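You operate a simulated robot arm through the tools that you are given. There is no shell and no other tool. Be economical: measure what you need, move in short steps, check, and stop when the job is done.

You run a simulated two-armed robot. Do the job below in one go: nothing can be reset, and whatever is moved stays where it is left.

JOB
Twist the beige bun shut in the mould, then basket it under a lid.
Fine: hold the mould, work the white cube lever over and back till the pleats close. Orange-tab basket, small yellow-knob lid, seated. Crush nothing.

It is judged by the outcome, as a careful person would: the job done as asked, and still so three seconds after it is handed in. It fails if anything else is knocked over, pushed out of place, dropped, spilled or broken. A push-on lid holds only when it is set on centred and level and pressed home; a screw cap is set on level and turned clockwise until tight.

ROBOT AND FRAMES
Two 7-joint arms with two-finger parallel grippers on one trunk, on a base that drives. Base frame: it is fixed to the floor where the robot stands at the start and does not move with it; the origin is under the middle of the robot, x ahead of it, y to its left, z up. Units: m, rad, N and s.
The left shoulder is at the start at [0.06, 0.143, 0.969], the right one opposite. Places, roughly: bamboo basket with a black tab (16x20x7 cm) [-3.5, 0, 1]; bamboo basket with a blue tab [-2.25, 0, 1]; bamboo basket with a brown tab (16x20x7 cm) [-3.7, 0, 0.5]; bamboo basket with a cream tab (16x20x7 cm) [-3.4, 0, 0.5]; bamboo basket with a green tab [-2.75, 0, 1]; bamboo basket with a grey tab (16x20x7 cm) [-3.2, 0.1, 1.1]; bamboo basket with a red tab [-2.75, 0, 1]; bamboo basket with a white tab (16x20x7 cm) [-3.5, 0, 1]; bamboo basket with a yellow tab [-2.25, 0, 1]; bamboo basket with an orange tab (16x20x7 cm) [0.6, -0.4, 0.9]; bamboo lid with a blue knob (16x16x8 cm) [-2.5, 0, 0.5]; bamboo lid with a green knob (16x16x8 cm) [-2.7, 0, 0.5]; beige swirled buns [-3.25, 0, 0.5]; black cube slider [0.6, -0.3, 0.3]; brown cube lever [0.5, 0, 0.4]; brown paper round [-3.5, 0, 0.5]. Payload 1.57 kg a hand.
The tool frame of a hand sits at the grasp point between the pads (the TCP): z along the fingers, y along the line on which they close. The tips reach 0.03 m beyond it. The gripper opens to 0.11 m. The fingers are 0.024 m wide and 0.012 m thick; the gripper's body (0.048 by 0.112 m) begins 0.078 m behind the TCP.
Orientation is that of the tool frame in the base frame, as a unit quaternion [x, y, z, w]. With the fingers straight down and closing along the base's y, the tool's x points along the base's -x, its y along +y and its z along -z.

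CONTROLS
- The arms move only by the tool play_rows. It takes "left_plan", "right_plan" or both (then of equal length, played together; a hand with none holds still); each is a list of rows, each a list of 7 numbers: the shift along the base's x, y, z in m, then the turn, a rotation vector about the base's x, y, z in rad, then the opening, from 0 (shut) to 1 (fully open). In form: [[dx, dy, dz, ax, ay, az, jaw], ...]. A call has 1 to 8 rows; each row is the pose to reach, as a shift and turn from the pose commanded when the call began. Rows are played at 5 a second. More than 0.05 m and 0.15 rad between two rows, or a gripper value outside its range, and nothing of the call is played. A pose out of reach is approached as far as the arm can. The call stops where the force on the tool passes 40 N (or 10 N more than at its start, if that is more) or the arm is blocked; 0.2 s more then pass. The fingers move at their own pace (about 0.045 m/s each) and stop on an object; they squeeze with about 32 N. The grip force told is the motor's: it shows also when the fingers shut on nothing. Time passes only in rows, and 0.2 s behind the last, so rows that repeat a pose let the fingers close. It gives the time, the measured TCP pose, the force on the tool (base axes), the opening and the grip force at its end, in the units of the frame above (readings bear some noise), with the torque about the TCP (base axes, N m) and any sound that the robot's microphone picked up.
- Cameras (640 x 400 px; columns grow to the right, rows downward): "scene" is now at [0.0484, -0.008, 1.5626]; the picture's right is [-0.24, -0.97, 0.00], its down [-0.72, 0.18, -0.67] and it looks along [0.65, -0.16, -0.74] (base axes); focal length 274 px, centre (320, 200). "left" rides on the left gripper at [0.07, -0.016, -0.141] in its tool frame; the picture's right is [0.23, 0.97, 0.00], its down [-0.86, 0.20, -0.48] and it looks along [-0.47, 0.11, 0.88] (tool axes); focal length 222 px, centre (320, 200). "right" rides on the right gripper at [0.07, 0.016, -0.141] in its tool frame; the picture's right is [-0.23, 0.97, 0.00], its down [-0.86, -0.20, -0.48] and it looks along [-0.47, -0.11, 0.88] (tool axes); focal length 222 px, centre (320, 200).
- camera(camera): a new picture of that camera. No time passes.
- slide_trunk(by): slides the trunk up (or, below 0, down) by that many m; the arms and the scene camera ride with it, the base frame stays. It gives what a move gives, with no picture.
- steer(legs): drives the robot by 1 to 6 legs, each [ahead, left, turn to the left] in m, m and rad, along the robot's own axes; the way and the turn of a leg run together, so that a leg with both is an arc; at most 1.5 m and 3.142 rad a leg. The arms and the cameras ride along, it lands a little off, and it stops where it bumps. It gives what a move gives.
- turn_head(pan, tilt): turns the head with the scene camera to pan (to the left, within 1.501 rad either way) and tilt (down, from -0.506 to 1.204), counted from straight ahead of the robot. It gives what a move gives.
- point_at(camera, pixels): for up to 12 pixels [column, row] of the newest picture of that camera ("zoom" is the newest enlarged one), the place [x, y, z] in the base frame of the surface seen there, good to about 0.002 m, but the place of the scene camera against the robot may be out by one fixed shift of up to 0.025 m in any direction. No time passes.
- enlarge(camera, box): a new picture of the part [left, top, right, bottom] of that camera's present view, enlarged. No time passes.
- close_job(): hands the job in; it is judged then, once.

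Keep the steps short. Do not move on a guess: measure, check each grasp and each placing, and mend mistakes. In all there are 80 turns and 62 pictures (those below and enlarged ones count). Leave the grippers open and the arms clear of the work at the hand-in unless told otherwise, and finish with a single line.

The tools are called as name(argument=value, ...) on one line, values as JSON. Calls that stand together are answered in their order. play_rows: Moves the arms, as the interface text tells. Its arguments: {"type":"object","properties":{"left_plan":{"type":"array","items":{"type":"array","items":{"type":"number"}}},"right_plan":{"type":"array","items":{"type":"array","items":{"type":"number"}}}},"required":[]} The other tools are called the same way: slide_trunk (by) slides the trunk up or down; steer (legs) drives the base; turn_head (pan, tilt) turns the head that bears the scene camera; camera (camera) takes a picture; point_at (camera, pixels) gives the place of the surface under pixels of a picture; enlarge (camera, box) takes an enlarged picture of a part of a camera's view; close_job () hands the job in.

At the start:

```text
time_s: 0.0
left_tool_pos: [0.5071, 0.1629, 1.1419]
left_tcp_rot: [0.0, 1.0, 0.0, 0.001]
left_wrist_force: [-0.7, 0.6, 0.0]
left_ft_torque: [-0.01, 0.04, -0.01]
left_gripper_width: 0.1098
left_grip_force: 0.1
right_tool_pos: [0.4014, -0.2256, 1.1406]
right_tcp_rot: [0.0, 1.0, -0.001, 0.0]
right_wrist_force: [0.1, -0.1, -0.3]
right_ft_torque: [-0.05, -0.02, -0.03]
right_gripper_width: 0.1098
right_grip_force: 0.0
trunk travel left (down, up): [-0.568, 0.022]
robot x, y, heading: [0.0019, -0.0013, 0.0]
head pan, tilt: [-0.239, 0.838]
```

scene: 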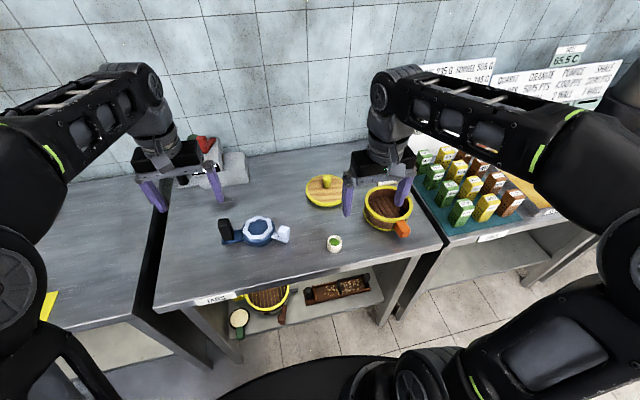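
right: 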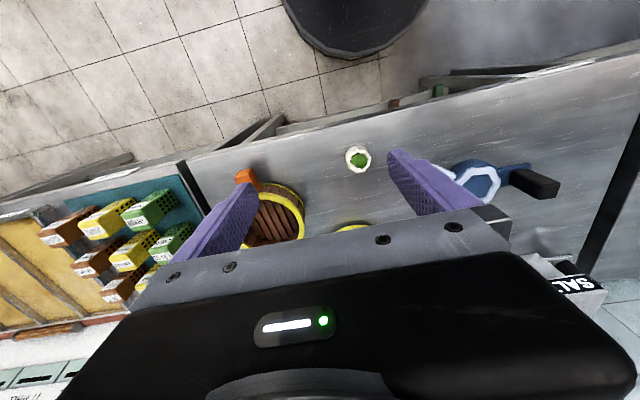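
left: 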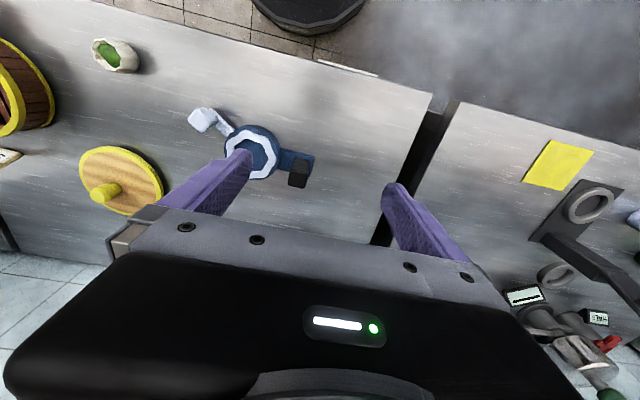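

I see the blue mould with a white lever and black handle near (258,232), a bun-like object at (334,243), the orange-tab basket at (390,208) and a yellow-knob lid at (325,188). I'll enlarge these.

enlarge(camera="scene", box=[200, 200, 360, 300])

enlarge(camera="scene", box=[290, 160, 450, 260])

```text
4.00 times, centred on (280, 250) of scene
```

zoom: 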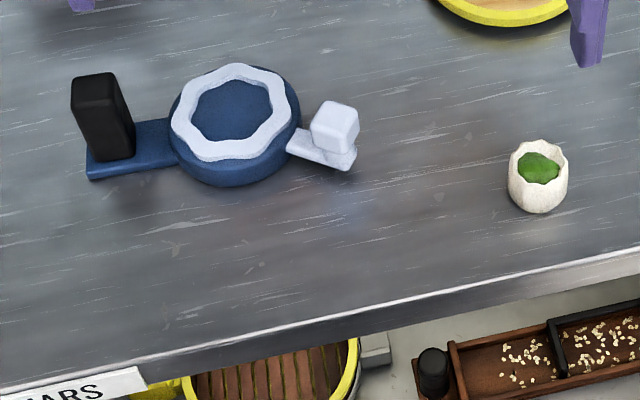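

```text
4.00 times, centred on (370, 210) of scene
```

zoom: 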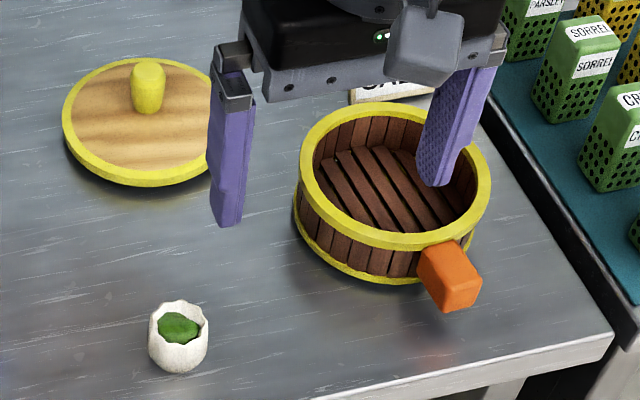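

I'll measure the mould, bun, basket and lid by pixel.

point_at(camera="zoom", pixels=[[148, 60], [82, 138], [147, 155], [178, 188], [397, 108], [460, 150], [311, 190], [484, 190], [370, 175], [450, 262], [395, 235], [228, 215]])

camera(camera="scene")

point_at(camera="scene", pixels=[[226, 222], [227, 230], [258, 227], [245, 232], [271, 229], [258, 221], [282, 231], [334, 243], [335, 237], [333, 251], [219, 198], [150, 208]])

turn_head(pan=0.0, tilt=1.1)

camera(camera="scene")

```text
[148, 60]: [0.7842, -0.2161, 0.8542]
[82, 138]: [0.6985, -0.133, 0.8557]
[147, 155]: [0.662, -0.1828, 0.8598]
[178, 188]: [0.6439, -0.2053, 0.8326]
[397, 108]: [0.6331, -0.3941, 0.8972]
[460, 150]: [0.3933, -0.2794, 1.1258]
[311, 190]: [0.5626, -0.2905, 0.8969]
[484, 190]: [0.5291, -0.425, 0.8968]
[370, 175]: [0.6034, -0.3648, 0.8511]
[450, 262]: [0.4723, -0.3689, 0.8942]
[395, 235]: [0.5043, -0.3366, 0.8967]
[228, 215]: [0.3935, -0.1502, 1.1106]
```

```text
56 pictures are left
```

scene: 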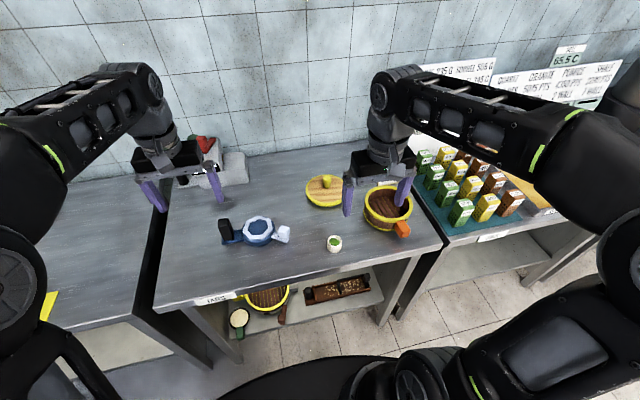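

```text
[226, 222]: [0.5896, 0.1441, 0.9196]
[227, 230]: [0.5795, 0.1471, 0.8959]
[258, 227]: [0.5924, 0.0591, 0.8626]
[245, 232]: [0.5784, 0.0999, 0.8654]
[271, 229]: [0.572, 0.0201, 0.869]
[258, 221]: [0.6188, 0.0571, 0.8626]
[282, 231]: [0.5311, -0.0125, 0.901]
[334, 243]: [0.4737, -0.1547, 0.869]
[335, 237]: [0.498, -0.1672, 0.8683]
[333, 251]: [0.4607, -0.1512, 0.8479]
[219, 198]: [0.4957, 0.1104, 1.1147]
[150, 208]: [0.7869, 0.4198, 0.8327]
```

```text
time_s: 0.8
left_tool_pos: [0.5069, 0.1628, 1.1428]
left_tcp_rot: [0.0, 1.0, 0.001, 0.0]
left_wrist_force: [0.2, -0.5, -0.5]
left_ft_torque: [0.0, 0.01, 0.02]
left_gripper_width: 0.11
left_grip_force: 0.1
right_tool_pos: [0.402, -0.2247, 1.1413]
right_tcp_rot: [0.0, 1.0, -0.001, 0.0]
right_wrist_force: [0.0, -0.4, -0.2]
right_ft_torque: [-0.05, -0.01, -0.02]
right_gripper_width: 0.1101
right_grip_force: 0.1
trunk travel left (down, up): [-0.568, 0.022]
robot x, y, heading: [0.0005, 0.0019, 0.001]
head pan, tilt: [0.0, 1.1]
```

```text
55 pictures are left
```

scene: 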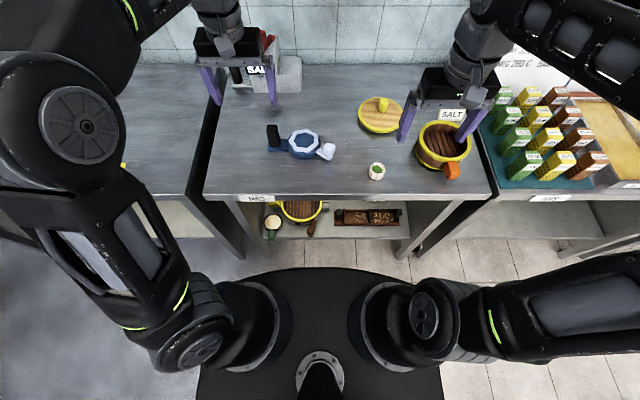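

The tables stands at about z 0.833 in this camera. I'll check sideways for other lids and baskets, and enlarge the shelf.

enlarge(camera="scene", box=[240, 90, 480, 240])

point_at(camera="zoom", pixels=[[368, 45], [366, 50], [313, 60], [342, 106], [408, 103], [380, 23], [85, 115], [92, 150], [225, 170], [233, 150], [364, 205], [547, 213]])

turn_head(pan=1.0, tilt=0.7)

camera(camera="scene")

turn_head(pan=-1.0, tilt=0.7)

camera(camera="scene")

```text
2.67 times, centred on (360, 165) of scene
```

zoom: 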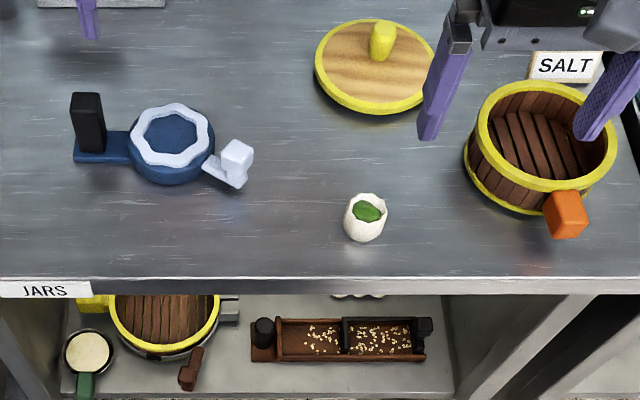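

```text
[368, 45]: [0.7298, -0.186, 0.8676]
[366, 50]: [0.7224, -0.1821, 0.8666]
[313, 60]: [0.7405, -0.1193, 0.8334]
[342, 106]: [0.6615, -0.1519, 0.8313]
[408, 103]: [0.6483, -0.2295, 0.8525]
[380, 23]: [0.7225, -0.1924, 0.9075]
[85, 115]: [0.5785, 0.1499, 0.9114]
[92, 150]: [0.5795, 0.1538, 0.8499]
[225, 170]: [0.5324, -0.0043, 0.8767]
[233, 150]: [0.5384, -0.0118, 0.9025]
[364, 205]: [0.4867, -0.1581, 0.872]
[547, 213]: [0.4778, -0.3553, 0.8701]
```

```text
time_s: 2.0
left_tool_pos: [0.5071, 0.1632, 1.1423]
left_tcp_rot: [-0.001, 1.0, 0.0, 0.001]
left_wrist_force: [-0.1, 0.0, 0.3]
left_ft_torque: [-0.04, 0.0, 0.0]
left_gripper_width: 0.1101
left_grip_force: 0.2
right_tool_pos: [0.4031, -0.2272, 1.1412]
right_tcp_rot: [0.0, 1.0, 0.0, 0.0]
right_wrist_force: [-0.4, 0.0, -0.8]
right_ft_torque: [-0.01, 0.04, -0.01]
right_gripper_width: 0.11
right_grip_force: 0.1
trunk travel left (down, up): [-0.568, 0.022]
robot x, y, heading: [0.0018, 0.0002, 0.003]
head pan, tilt: [1.0, 0.7]
```

```text
53 pictures are left
```

scene: 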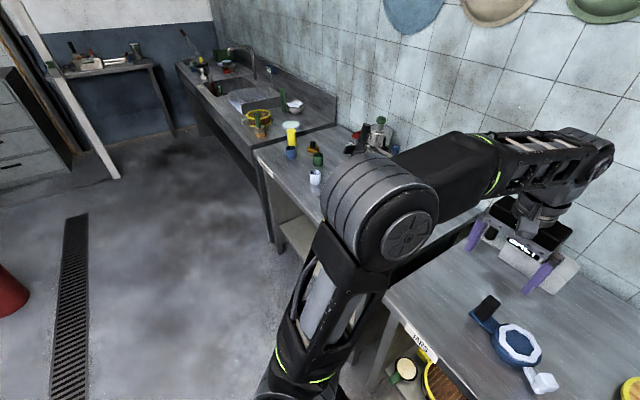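

```text
time_s: 4.0
left_tool_pos: [0.5073, 0.163, 1.1423]
left_tcp_rot: [0.0, 1.0, 0.0, 0.001]
left_wrist_force: [1.3, -0.2, -0.6]
left_ft_torque: [0.0, -0.01, -0.01]
left_gripper_width: 0.1099
left_grip_force: 0.0
right_tool_pos: [0.403, -0.2247, 1.1413]
right_tcp_rot: [0.0, 1.0, 0.001, 0.0]
right_wrist_force: [0.4, 0.1, -0.5]
right_ft_torque: [0.0, -0.03, -0.01]
right_gripper_width: 0.1101
right_grip_force: 0.1
trunk travel left (down, up): [-0.568, 0.022]
robot x, y, heading: [0.0015, -0.0004, -0.003]
head pan, tilt: [-1.0, 0.7]
```

```text
52 pictures are left
```

scene: 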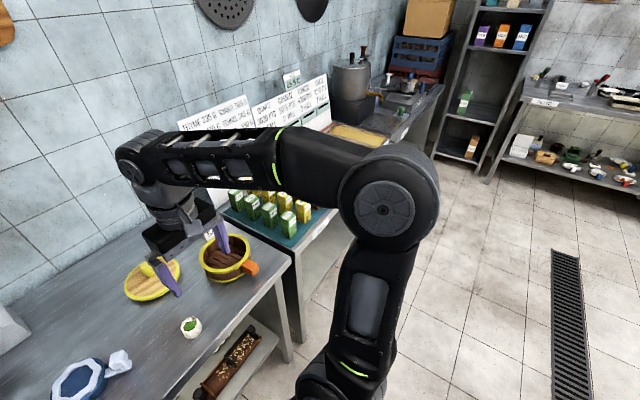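

No other lid nearby. I'll measure with the wrist cameras, which carry no shift: bun (358,157), mould, tab from the right camera; mould and lid from the left.

enlarge(camera="right", box=[320, 120, 560, 270])

point_at(camera="right", pixels=[[358, 158], [350, 152], [368, 152], [371, 163], [348, 163], [244, 178], [252, 186], [300, 210], [276, 186], [268, 242], [305, 215], [350, 229]])

point_at(camera="left", pixels=[[250, 153], [226, 153], [275, 153], [250, 132], [300, 165], [204, 112], [204, 120], [106, 190], [160, 188], [82, 162], [116, 150], [120, 215]])

```text
2.67 times, centred on (440, 195) of right
```

zoom: 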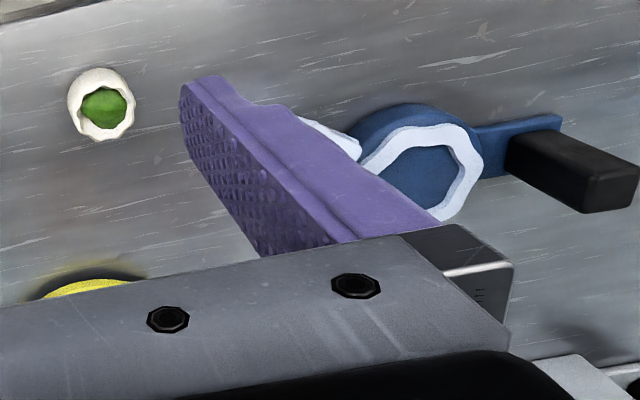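

```text
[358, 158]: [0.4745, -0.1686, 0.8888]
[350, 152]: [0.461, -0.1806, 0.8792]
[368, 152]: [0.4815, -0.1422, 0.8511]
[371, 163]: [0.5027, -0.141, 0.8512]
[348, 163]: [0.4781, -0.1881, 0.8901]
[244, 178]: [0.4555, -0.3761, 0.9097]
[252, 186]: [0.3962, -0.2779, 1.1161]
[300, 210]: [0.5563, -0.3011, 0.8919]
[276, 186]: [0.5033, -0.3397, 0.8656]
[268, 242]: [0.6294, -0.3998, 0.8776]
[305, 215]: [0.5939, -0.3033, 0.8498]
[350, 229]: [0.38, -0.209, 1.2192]
```

```text
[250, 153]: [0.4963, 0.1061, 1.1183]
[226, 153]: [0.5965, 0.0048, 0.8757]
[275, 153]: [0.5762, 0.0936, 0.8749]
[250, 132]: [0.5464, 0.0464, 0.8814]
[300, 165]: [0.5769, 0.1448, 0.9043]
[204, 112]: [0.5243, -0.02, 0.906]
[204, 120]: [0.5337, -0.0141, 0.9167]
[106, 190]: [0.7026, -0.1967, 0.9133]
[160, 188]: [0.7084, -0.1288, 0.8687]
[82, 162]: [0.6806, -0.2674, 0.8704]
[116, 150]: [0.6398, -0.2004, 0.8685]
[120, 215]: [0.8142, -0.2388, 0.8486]
```

True table height is about 0.851. I'll bring the right hand above the bun (about [0.475,-0.168]) for a close look.

play_rows(right_plan=[[0.02, 0.015, -0.035, 0, 0, 0, 1], [0.04, 0.03, -0.07, 0, 0, 0, 1], [0.06, 0.045, -0.105, 0, 0, 0, 1], [0.073, 0.058, -0.14, 0, 0, 0, 1]])

camera(camera="right")

turn_head(pan=-0.1, tilt=1.0)

camera(camera="scene")

```text
time_s: 5.0
left_tool_pos: [0.5071, 0.1624, 1.1417]
left_tcp_rot: [0.0, 1.0, -0.001, 0.0]
left_wrist_force: [0.4, 0.1, 0.1]
left_ft_torque: [0.01, 0.02, 0.01]
left_gripper_width: 0.11
left_grip_force: 0.0
right_tool_pos: [0.4761, -0.1683, 1.0006]
right_tcp_rot: [0.001, 1.0, 0.0, 0.0]
right_wrist_force: [-0.8, 0.4, -0.7]
right_ft_torque: [-0.01, 0.02, 0.0]
right_gripper_width: 0.1098
right_grip_force: 0.0
trunk travel left (down, up): [-0.568, 0.022]
robot x, y, heading: [0.0008, -0.0014, -0.002]
head pan, tilt: [-1.0, 0.7]
```

```text
50 pictures are left
```

right: 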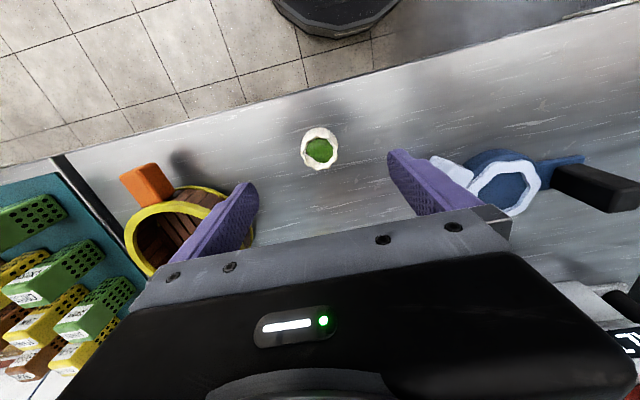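

```text
time_s: 6.2
left_tool_pos: [0.5055, 0.1622, 1.1423]
left_tcp_rot: [-0.001, 1.0, 0.0, 0.0]
left_wrist_force: [0.4, 0.5, -0.2]
left_ft_torque: [0.02, -0.02, -0.03]
left_gripper_width: 0.1098
left_grip_force: 0.1
right_tool_pos: [0.4751, -0.1676, 1.0021]
right_tcp_rot: [0.001, 1.0, 0.0, 0.0]
right_wrist_force: [-0.4, 0.5, 0.6]
right_ft_torque: [-0.01, 0.01, 0.03]
right_gripper_width: 0.1099
right_grip_force: 0.1
trunk travel left (down, up): [-0.568, 0.022]
robot x, y, heading: [0.0017, 0.0031, -0.001]
head pan, tilt: [-0.099, 1.0]
```

```text
49 pictures are left
```

scene: 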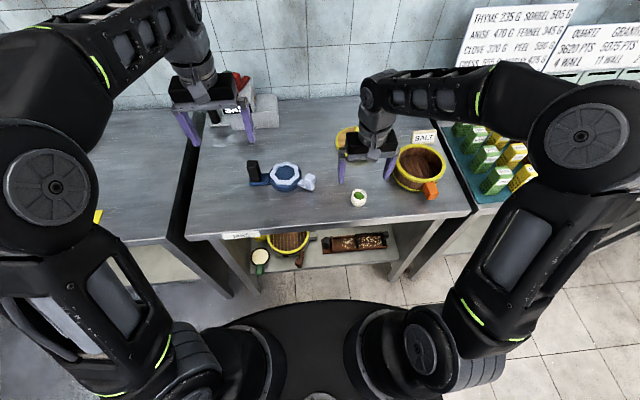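

Next I'll measure the bun rim in the right wrist view, enlarged.

enlarge(camera="right", box=[280, 115, 360, 185])

point_at(camera="right", pixels=[[320, 128], [303, 147], [338, 150], [320, 166], [318, 150], [320, 134], [309, 131], [330, 132], [488, 188], [516, 167], [505, 212], [530, 188]])

```text
5.71 times, centred on (320, 150) of right
```

zoom: 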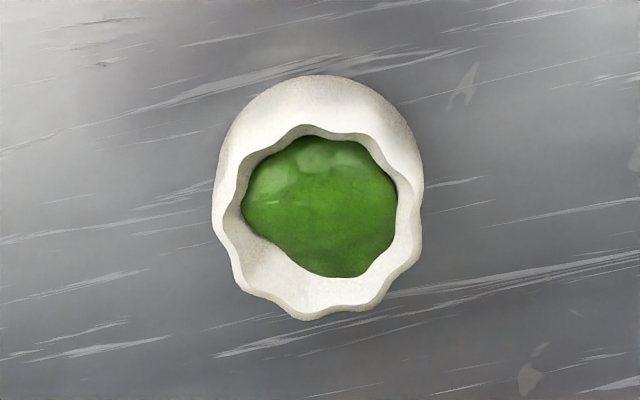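

```text
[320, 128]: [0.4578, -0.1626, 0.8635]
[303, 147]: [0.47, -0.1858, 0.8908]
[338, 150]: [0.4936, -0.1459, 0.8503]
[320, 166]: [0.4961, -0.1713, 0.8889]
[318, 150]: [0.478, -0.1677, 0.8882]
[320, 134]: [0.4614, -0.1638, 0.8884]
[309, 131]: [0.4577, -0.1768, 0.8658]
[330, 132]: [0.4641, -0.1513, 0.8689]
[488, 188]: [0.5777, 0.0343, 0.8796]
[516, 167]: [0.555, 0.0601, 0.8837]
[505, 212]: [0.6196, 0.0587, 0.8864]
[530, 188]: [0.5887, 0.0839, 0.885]
```

Bun centre about [0.478,-0.168], 0.04 wide, top 0.890. I'll bring the left hand above the black handle to see the mould closely.

play_rows(left_plan=[[0.02, -0.005, -0.035, 0, 0, 0, 1], [0.04, -0.009, -0.07, 0, 0, 0, 1], [0.055, -0.012, -0.1, 0, 0, 0, 1], [0.068, -0.013, -0.125, 0, 0, 0, 1]])

camera(camera="left")

enlarge(camera="left", box=[140, 60, 380, 210])

```text
time_s: 7.2
left_tool_pos: [0.5754, 0.1497, 1.0166]
left_tcp_rot: [-0.001, 1.0, 0.0, 0.001]
left_wrist_force: [0.8, 0.2, 0.4]
left_ft_torque: [0.02, 0.04, 0.01]
left_gripper_width: 0.1101
left_grip_force: 0.1
right_tool_pos: [0.4761, -0.1683, 0.9999]
right_tcp_rot: [0.0, 1.0, 0.0, 0.0]
right_wrist_force: [-0.3, 0.3, 0.0]
right_ft_torque: [-0.01, -0.02, 0.03]
right_gripper_width: 0.1101
right_grip_force: 0.1
trunk travel left (down, up): [-0.568, 0.022]
robot x, y, heading: [0.0034, -0.001, -0.004]
head pan, tilt: [-0.099, 1.0]
```

```text
47 pictures are left
```

left: 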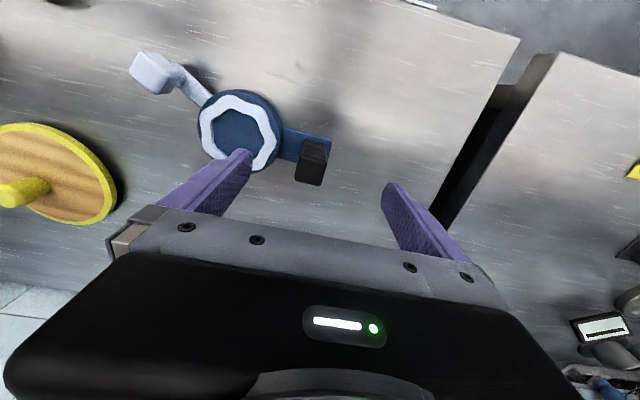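

```text
2.67 times, centred on (260, 135) of left
```

zoom: 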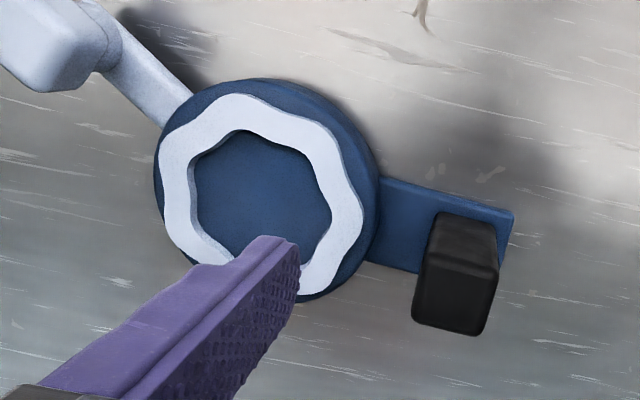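

point_at(camera="zoom", pixels=[[265, 185], [165, 140], [176, 232], [240, 100], [330, 130], [350, 215], [205, 215], [325, 180], [428, 275], [485, 280], [455, 230], [420, 230]])

point_at(camera="left", pixels=[[142, 70], [165, 73], [150, 90], [155, 60], [190, 92], [310, 160], [301, 175], [320, 178], [312, 145], [12, 192], [60, 180], [30, 180]])

```text
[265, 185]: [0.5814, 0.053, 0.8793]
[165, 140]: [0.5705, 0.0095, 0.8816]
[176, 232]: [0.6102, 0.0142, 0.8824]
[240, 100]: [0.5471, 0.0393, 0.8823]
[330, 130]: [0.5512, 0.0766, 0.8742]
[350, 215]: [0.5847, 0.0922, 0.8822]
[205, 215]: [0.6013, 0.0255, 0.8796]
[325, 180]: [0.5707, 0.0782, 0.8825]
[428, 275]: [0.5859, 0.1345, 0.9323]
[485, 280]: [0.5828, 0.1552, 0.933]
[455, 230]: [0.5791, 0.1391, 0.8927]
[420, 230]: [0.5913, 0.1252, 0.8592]
```

```text
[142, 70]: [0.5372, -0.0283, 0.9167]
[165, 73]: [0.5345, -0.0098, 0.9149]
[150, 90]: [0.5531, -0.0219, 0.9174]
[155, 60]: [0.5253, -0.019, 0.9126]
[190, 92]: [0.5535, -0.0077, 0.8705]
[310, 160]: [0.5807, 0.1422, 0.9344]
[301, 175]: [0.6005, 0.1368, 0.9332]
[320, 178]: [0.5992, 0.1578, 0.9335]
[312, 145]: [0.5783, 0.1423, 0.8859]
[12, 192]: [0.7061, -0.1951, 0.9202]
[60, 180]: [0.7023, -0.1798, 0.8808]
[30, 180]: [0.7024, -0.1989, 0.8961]
```

Mould centre is about [0.586,0.052], floor 0.879; cube at [0.540,-0.018], handle top [0.589,0.147,0.934]. I'll lower the right hand around the bun (TCP z 0.890) and narrow the jaw gently.

play_rows(right_plan=[[0.001, 0, -0.035, 0, 0, 0, 0.8], [0.002, 0, -0.07, 0, 0, 0, 0.7], [0.002, 0, -0.1, 0, 0, 0, 0.6], [0.002, 0, -0.11, 0, 0, 0, 0.5], [0.002, 0, -0.11, 0, 0, 0, 0.46], [0.002, 0, -0.11, 0, 0, 0, 0.42], [0.002, 0, -0.11, 0, 0, 0, 0.4]])

enlarge(camera="right", box=[200, 80, 440, 230])

```text
time_s: 8.8
left_tool_pos: [0.5736, 0.1494, 1.0173]
left_tcp_rot: [0.0, 1.0, 0.0, 0.001]
left_wrist_force: [0.6, -1.0, 0.2]
left_ft_torque: [-0.01, -0.01, -0.01]
left_gripper_width: 0.1103
left_grip_force: 0.0
right_tool_pos: [0.4772, -0.168, 0.8902]
right_tcp_rot: [0.0, 1.0, 0.0, 0.0]
right_wrist_force: [0.6, 1.0, -0.7]
right_ft_torque: [-0.03, 0.0, -0.02]
right_gripper_width: 0.0441
right_grip_force: 0.2
trunk travel left (down, up): [-0.568, 0.022]
robot x, y, heading: [-0.0024, -0.0001, 0.0]
head pan, tilt: [-0.099, 1.0]
```

```text
2.67 times, centred on (320, 155) of right
```

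zoom: 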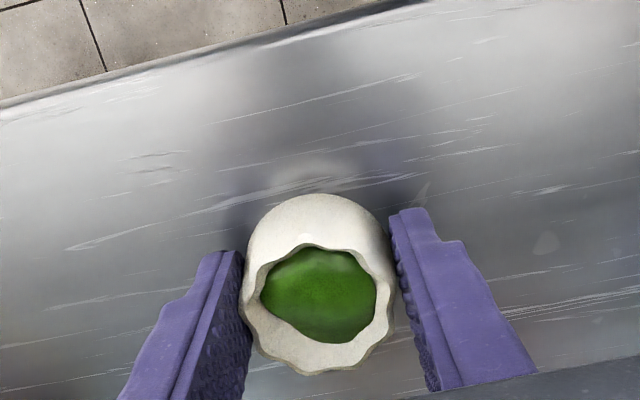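

Well centred, width 0.044, barely no contact. I'll narrow in small steps.

play_rows(right_plan=[[0, 0, 0, 0, 0, 0, 0.39], [0, 0, 0, 0, 0, 0, 0.38], [0, 0, 0, 0, 0, 0, 0.37], [0, 0, 0, 0, 0, 0, 0.365]])

```text
time_s: 9.8
left_tool_pos: [0.5739, 0.1498, 1.0182]
left_tcp_rot: [0.0, 1.0, 0.0, 0.001]
left_wrist_force: [-0.1, 0.4, -0.2]
left_ft_torque: [-0.04, -0.01, 0.03]
left_gripper_width: 0.1101
left_grip_force: 0.1
right_tool_pos: [0.4779, -0.1672, 0.8912]
right_tcp_rot: [0.0, 1.0, 0.0, 0.0]
right_wrist_force: [0.4, -0.4, -0.8]
right_ft_torque: [0.01, 0.02, 0.02]
right_gripper_width: 0.0414
right_grip_force: 2.7
trunk travel left (down, up): [-0.568, 0.022]
robot x, y, heading: [-0.0016, -0.0028, 0.0]
head pan, tilt: [-0.099, 1.0]
```

Gripped softly at 0.0414 m, 2.7 N. I'll lift it and move the left hand out of the way to y 0.25.

play_rows(right_plan=[[0, 0, 0.02, 0, 0, 0, 0.36], [0, 0, 0.05, 0, 0, 0, 0.36], [0, 0, 0.08, 0, 0, 0, 0.36], [0, 0, 0.1, 0, 0, 0, 0.36]], left_plan=[[0, 0.03, 0, 0, 0, 0, 1], [0, 0.06, 0, 0, 0, 0, 1], [0, 0.09, 0, 0, 0, 0, 1], [0, 0.11, 0, 0, 0, 0, 1]])

enlarge(camera="right", box=[200, 80, 440, 230])

```text
time_s: 10.8
left_tool_pos: [0.5741, 0.261, 1.0179]
left_tcp_rot: [0.002, 1.0, 0.0, 0.0]
left_wrist_force: [0.2, 0.2, -0.5]
left_ft_torque: [0.05, 0.0, 0.01]
left_gripper_width: 0.1105
left_grip_force: 0.1
right_tool_pos: [0.4764, -0.1686, 0.9913]
right_tcp_rot: [0.0, 1.0, 0.0, 0.001]
right_wrist_force: [0.4, -0.1, -0.5]
right_ft_torque: [0.04, 0.05, 0.01]
right_gripper_width: 0.0411
right_grip_force: 15.4
trunk travel left (down, up): [-0.568, 0.022]
robot x, y, heading: [-0.0029, -0.0032, -0.002]
head pan, tilt: [-0.099, 1.0]
```

```text
2.67 times, centred on (320, 155) of right
```

zoom: 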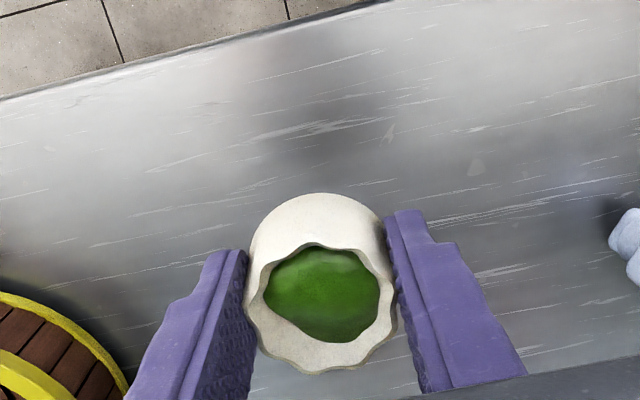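

Held. I'll ease the grip slightly and carry it to above the mould centre.

play_rows(right_plan=[[0.018, 0.036, 0.01, 0, 0, 0, 0.364], [0.036, 0.073, 0.01, 0, 0, 0, 0.364], [0.054, 0.11, 0.01, 0, 0, 0, 0.364], [0.072, 0.146, 0.01, 0, 0, 0, 0.364], [0.09, 0.183, 0.01, 0, 0, 0, 0.364], [0.108, 0.22, 0.01, 0, 0, 0, 0.364]])

camera(camera="right")

camera(camera="left")

```text
time_s: 12.2
left_tool_pos: [0.5758, 0.2591, 1.0173]
left_tcp_rot: [0.0, 1.0, 0.0, 0.0]
left_wrist_force: [-0.9, 0.1, 0.0]
left_ft_torque: [0.03, 0.04, 0.0]
left_gripper_width: 0.11
left_grip_force: 0.0
right_tool_pos: [0.5859, 0.054, 1.0005]
right_tcp_rot: [0.0, 1.0, 0.0, 0.0]
right_wrist_force: [0.7, 0.7, -1.1]
right_ft_torque: [0.01, 0.02, 0.0]
right_gripper_width: 0.041
right_grip_force: 13.0
trunk travel left (down, up): [-0.568, 0.022]
robot x, y, heading: [-0.0007, 0.0006, 0.001]
head pan, tilt: [-0.099, 1.0]
```

```text
43 pictures are left
```

right: 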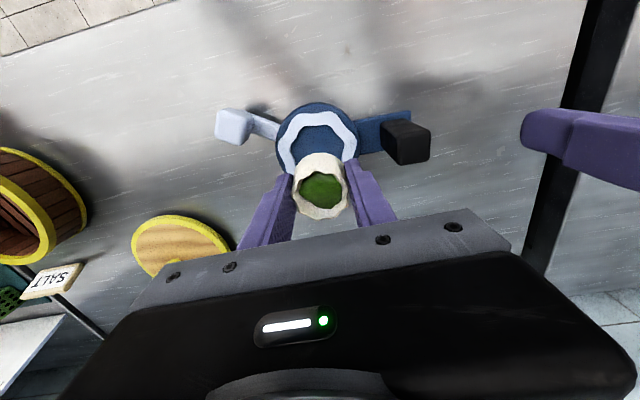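

```text
42 pictures are left
```

left: 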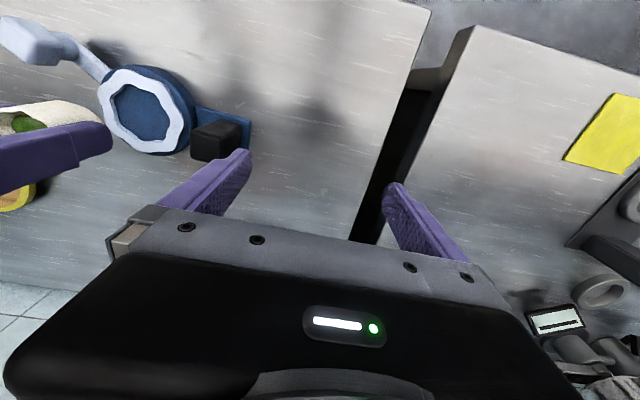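

Right on place. I'll recheck the mould ring centre from this camera.

point_at(camera="right", pixels=[[280, 142], [287, 118], [320, 110], [350, 125], [356, 152], [292, 168], [292, 148], [300, 130], [322, 124], [341, 133], [345, 150], [318, 140]])

point_at(camera="left", pixels=[[100, 95], [140, 70], [180, 110], [173, 148], [130, 145], [115, 95], [150, 85], [168, 112], [162, 138], [122, 125], [141, 110], [205, 150]])

```text
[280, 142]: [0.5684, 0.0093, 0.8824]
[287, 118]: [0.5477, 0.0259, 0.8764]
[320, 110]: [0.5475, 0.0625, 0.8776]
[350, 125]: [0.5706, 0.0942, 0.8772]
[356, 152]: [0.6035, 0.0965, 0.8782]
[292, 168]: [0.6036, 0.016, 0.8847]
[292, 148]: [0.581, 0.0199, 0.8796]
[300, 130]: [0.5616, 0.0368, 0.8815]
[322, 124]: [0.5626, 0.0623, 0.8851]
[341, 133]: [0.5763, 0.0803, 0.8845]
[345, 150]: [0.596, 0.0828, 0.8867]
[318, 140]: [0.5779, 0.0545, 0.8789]
```

```text
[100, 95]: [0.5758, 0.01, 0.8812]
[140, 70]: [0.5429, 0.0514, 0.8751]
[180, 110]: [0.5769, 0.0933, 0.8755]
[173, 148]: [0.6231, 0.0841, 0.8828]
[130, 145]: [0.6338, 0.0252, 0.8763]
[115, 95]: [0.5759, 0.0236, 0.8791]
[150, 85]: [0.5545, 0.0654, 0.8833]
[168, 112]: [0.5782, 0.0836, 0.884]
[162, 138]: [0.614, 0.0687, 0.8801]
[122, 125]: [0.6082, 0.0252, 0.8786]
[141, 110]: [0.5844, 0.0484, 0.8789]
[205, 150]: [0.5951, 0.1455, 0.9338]
```

Centre [0.587,0.053] agrees. I'll lower the bun until the floor (TCP about 0.920).

play_rows(right_plan=[[0.001, -0.001, -0.03, 0, 0, 0, 0.364], [0.001, -0.001, -0.06, 0, 0, 0, 0.364], [0.001, -0.001, -0.074, 0, 0, 0, 0.364], [0.001, -0.001, -0.079, 0, 0, 0, 0.364], [0.001, -0.001, -0.08, 0, 0, 0, 0.364]])

camera(camera="left")

```text
time_s: 13.4
left_tool_pos: [0.5746, 0.2591, 1.018]
left_tcp_rot: [0.0, 1.0, 0.0, 0.001]
left_wrist_force: [0.1, 0.1, -0.7]
left_ft_torque: [0.0, 0.02, 0.03]
left_gripper_width: 0.11
left_grip_force: 0.0
right_tool_pos: [0.5864, 0.0513, 0.9205]
right_tcp_rot: [0.0, 1.0, 0.0, 0.0]
right_wrist_force: [-0.7, 0.0, 4.0]
right_ft_torque: [-0.01, 0.04, -0.02]
right_gripper_width: 0.0416
right_grip_force: 3.2
trunk travel left (down, up): [-0.568, 0.022]
robot x, y, heading: [-0.0014, 0.0012, 0.001]
head pan, tilt: [-0.099, 1.0]
```

```text
41 pictures are left
```

left: 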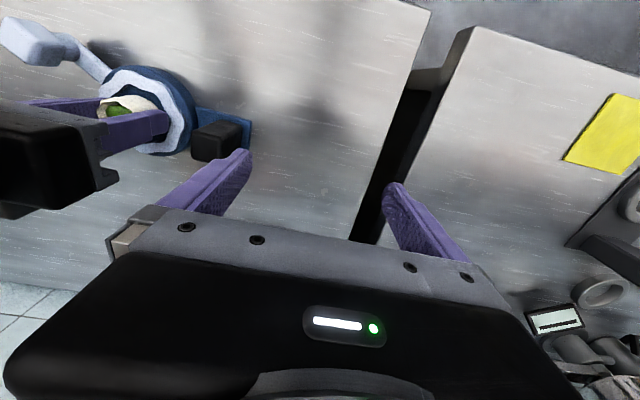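

Contact of 4 N: seated. I'll release gradually and rise to clear.

play_rows(right_plan=[[0, 0, 0, 0, 0, 0, 0.42], [0, 0, 0, 0, 0, 0, 0.48], [0, 0, 0, 0, 0, 0, 0.52], [0, 0, 0.03, 0, 0, 0, 0.54], [0, 0, 0.06, 0, 0, 0, 0.54], [-0.015, -0.03, 0.075, 0, 0, 0, 0.54], [-0.03, -0.06, 0.08, 0, 0, 0, 0.54], [-0.045, -0.07, 0.08, 0, 0, 0, 0.54]])

camera(camera="right")

enlarge(camera="left", box=[0, 0, 256, 160])

```text
time_s: 15.2
left_tool_pos: [0.575, 0.2598, 1.0178]
left_tcp_rot: [0.0, 1.0, 0.0, 0.001]
left_wrist_force: [-1.0, 0.6, 0.3]
left_ft_torque: [0.0, 0.0, 0.0]
left_gripper_width: 0.1099
left_grip_force: 0.0
right_tool_pos: [0.5413, -0.018, 0.9996]
right_tcp_rot: [0.0, 1.0, 0.0, 0.0]
right_wrist_force: [-0.1, -0.8, 1.1]
right_ft_torque: [-0.03, 0.0, 0.03]
right_gripper_width: 0.0596
right_grip_force: 0.1
trunk travel left (down, up): [-0.568, 0.022]
robot x, y, heading: [0.0008, 0.002, 0.003]
head pan, tilt: [-0.099, 1.0]
```

```text
40 pictures are left
```

right: 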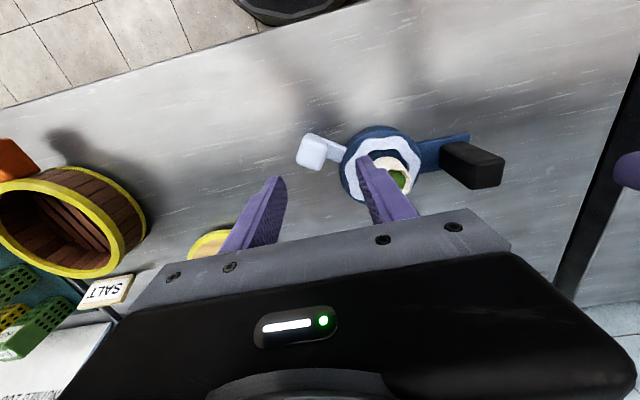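

```text
2.50 times, centred on (128, 80) of left
```

zoom: 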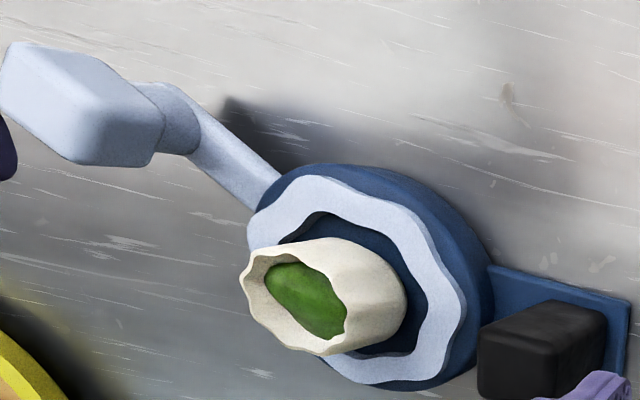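

The bun stands in the mould. I'll check its centring, and the cube's position.

point_at(camera="zoom", pixels=[[245, 290], [300, 250], [345, 305], [320, 354], [268, 250], [403, 300], [340, 240], [105, 130], [30, 130], [60, 60], [140, 110], [75, 160]])

point_at(camera="right", pixels=[[308, 148], [299, 155], [322, 157], [311, 166], [306, 137], [322, 145], [320, 163], [400, 162], [410, 172], [398, 180], [470, 160], [490, 185]])

```text
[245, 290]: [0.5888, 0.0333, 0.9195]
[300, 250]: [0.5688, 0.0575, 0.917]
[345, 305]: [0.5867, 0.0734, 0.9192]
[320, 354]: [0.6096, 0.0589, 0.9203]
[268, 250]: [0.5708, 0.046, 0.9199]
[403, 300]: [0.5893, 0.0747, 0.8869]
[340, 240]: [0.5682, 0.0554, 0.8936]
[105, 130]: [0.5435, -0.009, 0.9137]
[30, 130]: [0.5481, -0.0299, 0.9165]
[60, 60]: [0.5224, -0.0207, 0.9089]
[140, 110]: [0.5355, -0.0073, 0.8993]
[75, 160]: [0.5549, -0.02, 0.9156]
```

```text
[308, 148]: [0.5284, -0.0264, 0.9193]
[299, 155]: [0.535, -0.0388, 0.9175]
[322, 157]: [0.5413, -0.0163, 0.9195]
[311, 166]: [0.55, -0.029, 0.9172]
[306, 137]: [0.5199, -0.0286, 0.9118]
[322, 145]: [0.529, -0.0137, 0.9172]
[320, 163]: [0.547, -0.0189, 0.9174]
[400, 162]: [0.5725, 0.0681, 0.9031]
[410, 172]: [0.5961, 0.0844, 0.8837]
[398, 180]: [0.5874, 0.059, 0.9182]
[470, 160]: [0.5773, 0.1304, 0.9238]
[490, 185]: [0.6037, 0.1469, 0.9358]
```

Bun centred. Next the left hand comes down over the black handle (jaw part open) while the right hand turns 90° above the cube, to cage it along x.

play_rows(left_plan=[[0.005, -0.03, 0, 0, 0, 0, 0.7], [0.01, -0.06, 0, 0, 0, 0, 0.55], [0.015, -0.09, 0, 0, 0, 0, 0.55], [0.015, -0.113, 0, 0, 0, 0, 0.55], [0.015, -0.113, -0.03, 0, 0, 0, 0.55], [0.015, -0.113, -0.06, 0, 0, 0, 0.55], [0.015, -0.113, -0.09, 0, 0, 0, 0.55], [0.015, -0.113, -0.108, 0, 0, 0, 0.55]], right_plan=[[0, -0.01, 0, 0, 0, 0.145, 0.54], [0, -0.02, 0, 0, 0, 0.29, 0.54], [0, -0.03, 0, 0, 0, 0.435, 0.54], [0, -0.03, 0, 0, 0, 0.58, 0.54], [0, -0.03, 0, 0, 0, 0.725, 0.54], [0, -0.03, 0, 0, 0, 0.87, 0.54], [0, -0.03, 0, 0, 0, 1.015, 0.54], [0, -0.03, 0, 0, 0, 1.16, 0.54]])

camera(camera="left")

camera(camera="right")

```text
time_s: 17.0
left_tool_pos: [0.5912, 0.1463, 0.9094]
left_tcp_rot: [0.0, 1.0, 0.0, 0.001]
left_wrist_force: [-0.4, -0.4, -0.1]
left_ft_torque: [-0.03, 0.0, 0.0]
left_gripper_width: 0.0608
left_grip_force: 0.2
right_tool_pos: [0.5403, -0.0489, 0.9996]
right_tcp_rot: [-0.549, 0.836, 0.0, -0.001]
right_wrist_force: [-0.1, -0.4, 0.2]
right_ft_torque: [-0.01, -0.01, -0.02]
right_gripper_width: 0.0595
right_grip_force: 0.0
trunk travel left (down, up): [-0.568, 0.022]
robot x, y, heading: [0.0011, 0.0026, -0.002]
head pan, tilt: [-0.099, 1.0]
```

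```text
38 pictures are left
```

left: 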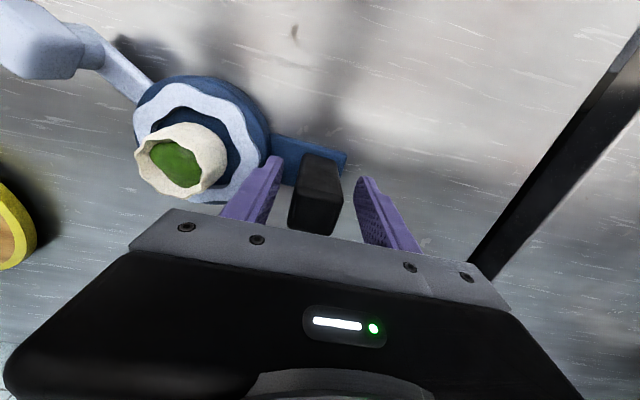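

```text
37 pictures are left
```

right: 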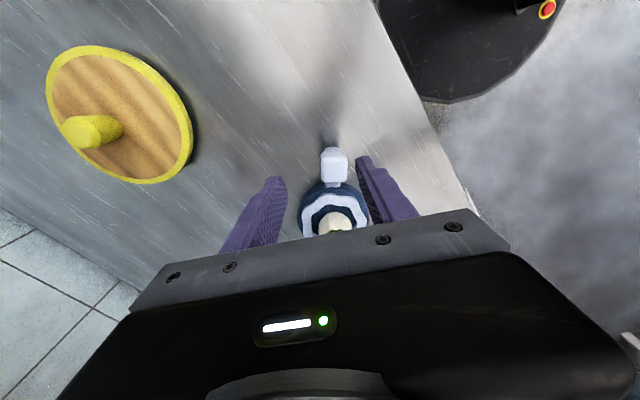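

The handle sits between the left fingers. I'll shut the left on it and finish the right hand's turn, then lower it around the cube.

play_rows(left_plan=[[0, 0, 0, 0, 0, 0, 0.4], [0, 0, 0, 0, 0, 0, 0.3], [0, 0, 0, 0, 0, 0, 0.2], [0, 0, 0, 0, 0, 0, 0.15], [0, 0, 0, 0, 0, 0, 0.15], [0, 0, 0, 0, 0, 0, 0.15]], right_plan=[[-0.001, 0.01, 0, 0, 0, 0.14, 0.54], [-0.002, 0.02, 0, 0, 0, 0.28, 0.54], [-0.004, 0.028, 0, 0, 0, 0.41, 0.54], [-0.004, 0.028, -0.035, 0, 0, 0.41, 0.54], [-0.004, 0.028, -0.06, 0, 0, 0.41, 0.54], [-0.004, 0.028, -0.08, 0, 0, 0.41, 0.54]])

camera(camera="right")

```text
time_s: 18.4
left_tool_pos: [0.5903, 0.1479, 0.9082]
left_tcp_rot: [0.0, 1.0, 0.0, 0.0]
left_wrist_force: [-0.4, 0.2, 0.0]
left_ft_torque: [0.04, 0.05, 0.0]
left_gripper_width: 0.0316
left_grip_force: 31.8
right_tool_pos: [0.5372, -0.0211, 0.9212]
right_tcp_rot: [-0.707, 0.708, 0.0, 0.0]
right_wrist_force: [0.8, -0.2, -0.5]
right_ft_torque: [0.02, -0.01, 0.02]
right_gripper_width: 0.0594
right_grip_force: 0.0
trunk travel left (down, up): [-0.568, 0.022]
robot x, y, heading: [0.0023, -0.0004, 0.0]
head pan, tilt: [-0.099, 1.0]
```

```text
36 pictures are left
```

right: 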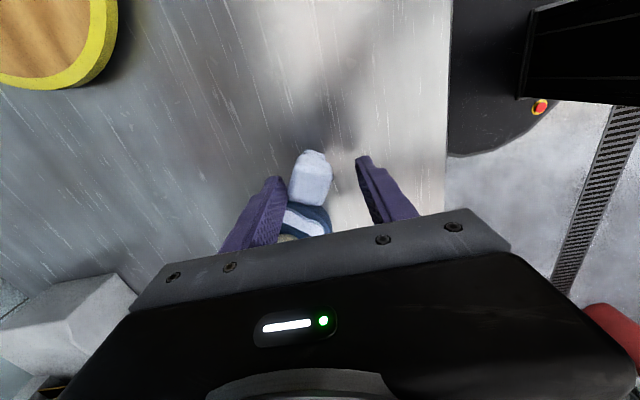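

Handle gripped (31.8 N, 0.0316 m). Cube is caged. I'll narrow a little and sweep the lever anticlockwise along its arc toward +x.

play_rows(right_plan=[[0, 0, 0, 0, 0, 0, 0.42], [0.009, -0.0055, 0, 0, 0, 0, 0.4], [0.0193, -0.0098, 0, 0, 0, 0, 0.4], [0.0305, -0.013, 0, 0, 0, 0, 0.4], [0.042, -0.0149, 0, 0, 0, 0, 0.4], [0.0535, -0.015, 0, 0, 0, 0, 0.4], [0.0653, -0.0138, 0, 0, 0, 0, 0.4]])

camera(camera="left")

```text
time_s: 20.0
left_tool_pos: [0.5912, 0.1463, 0.909]
left_tcp_rot: [0.0, 1.0, 0.0, 0.0]
left_wrist_force: [1.8, 0.2, -0.2]
left_ft_torque: [0.08, 0.01, 0.27]
left_gripper_width: 0.0318
left_grip_force: 32.2
right_tool_pos: [0.6017, -0.0354, 0.9212]
right_tcp_rot: [-0.707, 0.707, 0.0, 0.0]
right_wrist_force: [-1.4, -0.1, 0.3]
right_ft_torque: [-0.01, 0.05, -0.03]
right_gripper_width: 0.045
right_grip_force: 1.2
trunk travel left (down, up): [-0.568, 0.022]
robot x, y, heading: [-0.0014, -0.0034, 0.001]
head pan, tilt: [-0.099, 1.0]
```

```text
35 pictures are left
```

left: 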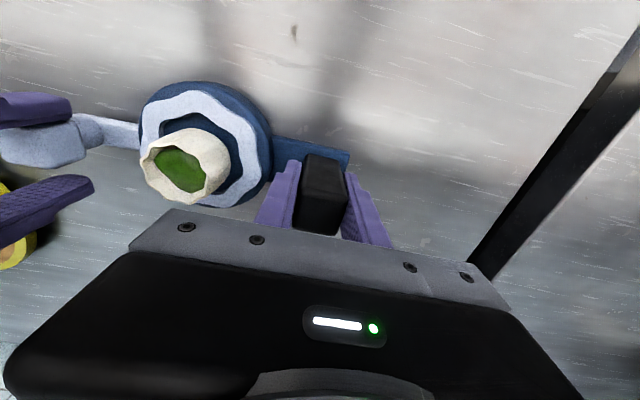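

The lever follows freely. I'll continue the arc, turning the hand a little with it, watching the force.

play_rows(right_plan=[[0.0075, 0.0017, 0, 0, 0, 0.08, 0.4], [0.015, 0.004, 0, 0, 0, 0.16, 0.4], [0.0225, 0.0071, 0, 0, 0, 0.24, 0.4], [0.0292, 0.0106, 0, 0, 0, 0.32, 0.4], [0.0357, 0.0149, 0, 0, 0, 0.4, 0.4], [0.0419, 0.0195, 0, 0, 0, 0.48, 0.4]])

camera(camera="left")

```text
time_s: 21.4
left_tool_pos: [0.5902, 0.149, 0.9103]
left_tcp_rot: [-0.001, 1.0, 0.0, 0.0]
left_wrist_force: [3.6, 2.5, -0.3]
left_ft_torque: [0.08, 0.1, 0.74]
left_gripper_width: 0.0315
left_grip_force: 32.2
right_tool_pos: [0.6452, -0.0158, 0.9209]
right_tcp_rot: [0.855, -0.518, 0.0, 0.001]
right_wrist_force: [-5.0, -2.1, 0.2]
right_ft_torque: [0.0, 0.1, -0.03]
right_gripper_width: 0.0481
right_grip_force: 1.7
trunk travel left (down, up): [-0.568, 0.022]
robot x, y, heading: [0.001, -0.0032, 0.004]
head pan, tilt: [-0.099, 1.0]
```

```text
34 pictures are left
```

left: 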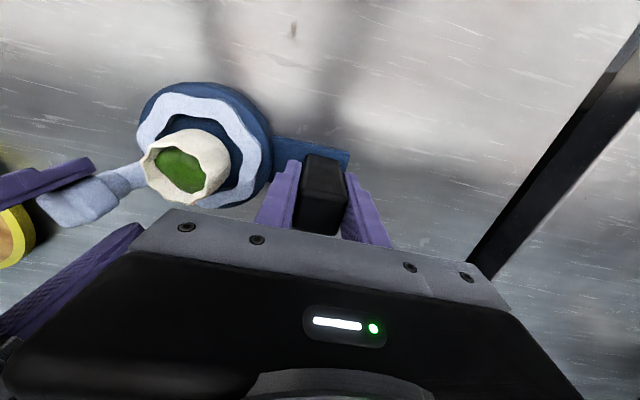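

5 N of resistance now. I'll push a bit further to find the end of travel.

play_rows(right_plan=[[0.0057, 0.0053, 0, 0, 0, 0.08, 0.44], [0.011, 0.011, 0, 0, 0, 0.16, 0.44], [0.0155, 0.017, 0, 0, 0, 0.24, 0.44]])

enlarge(camera="left", box=[0, 60, 320, 260])

```text
time_s: 22.2
left_tool_pos: [0.5911, 0.1471, 0.9104]
left_tcp_rot: [0.0, 1.0, 0.0, 0.001]
left_wrist_force: [4.3, 3.6, -0.1]
left_ft_torque: [0.2, -0.01, 0.97]
left_gripper_width: 0.0343
left_grip_force: 32.0
right_tool_pos: [0.6612, 0.0029, 0.9206]
right_tcp_rot: [0.911, -0.412, 0.0, -0.001]
right_wrist_force: [-5.1, -2.5, -1.5]
right_ft_torque: [-0.08, 0.05, -0.1]
right_gripper_width: 0.0533
right_grip_force: 2.8
trunk travel left (down, up): [-0.568, 0.022]
robot x, y, heading: [0.0007, 0.0011, -0.003]
head pan, tilt: [-0.099, 1.0]
```

```text
2.00 times, centred on (160, 160) of left
```

zoom: 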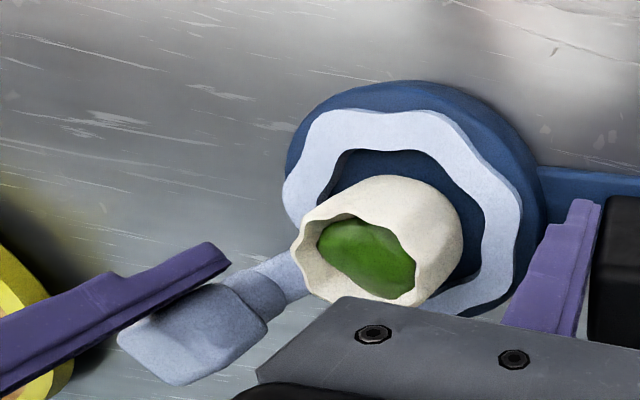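

The handle began to turn in the left grip, so that was the stop (lever about -50°). Now I'll sweep back, right to the start and a bit beyond.

play_rows(right_plan=[[-0.0098, -0.0117, 0, 0, 0, -0.12, 0.44], [-0.0256, -0.0243, 0, 0, 0, -0.24, 0.44], [-0.0438, -0.033, 0, 0, 0, -0.36, 0.44], [-0.0636, -0.0374, 0, 0, 0, -0.48, 0.44], [-0.0838, -0.0372, 0, 0, 0, -0.6, 0.44], [-0.1034, -0.0325, 0, 0, 0, -0.72, 0.44], [-0.1215, -0.0235, 0, 0, 0, -0.84, 0.44], [-0.1303, -0.017, 0, 0, 0, -0.96, 0.44]])

enlarge(camera="left", box=[0, 60, 320, 260])

```text
time_s: 24.0
left_tool_pos: [0.589, 0.1474, 0.9081]
left_tcp_rot: [0.0, 1.0, 0.001, 0.0]
left_wrist_force: [-5.4, 5.2, 2.7]
left_ft_torque: [-0.17, -0.26, -1.01]
left_gripper_width: 0.0325
left_grip_force: 31.7
right_tool_pos: [0.5319, -0.0151, 0.9216]
right_tcp_rot: [-0.616, 0.787, 0.0, 0.0]
right_wrist_force: [5.9, -4.2, 0.3]
right_ft_torque: [-0.16, -0.08, -0.04]
right_gripper_width: 0.0544
right_grip_force: 3.0
trunk travel left (down, up): [-0.568, 0.022]
robot x, y, heading: [0.0014, -0.0019, -0.0]
head pan, tilt: [-0.099, 1.0]
```

```text
2.00 times, centred on (160, 160) of left
```

zoom: 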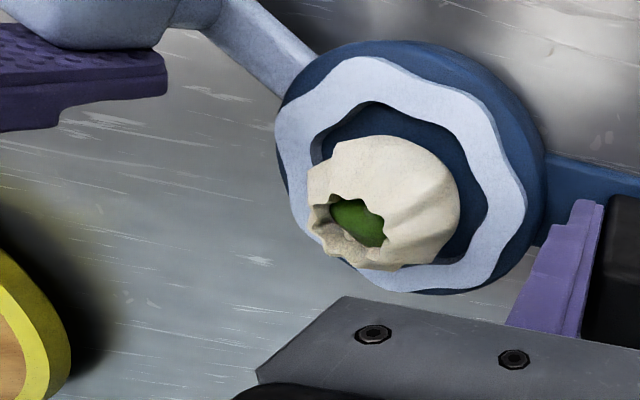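

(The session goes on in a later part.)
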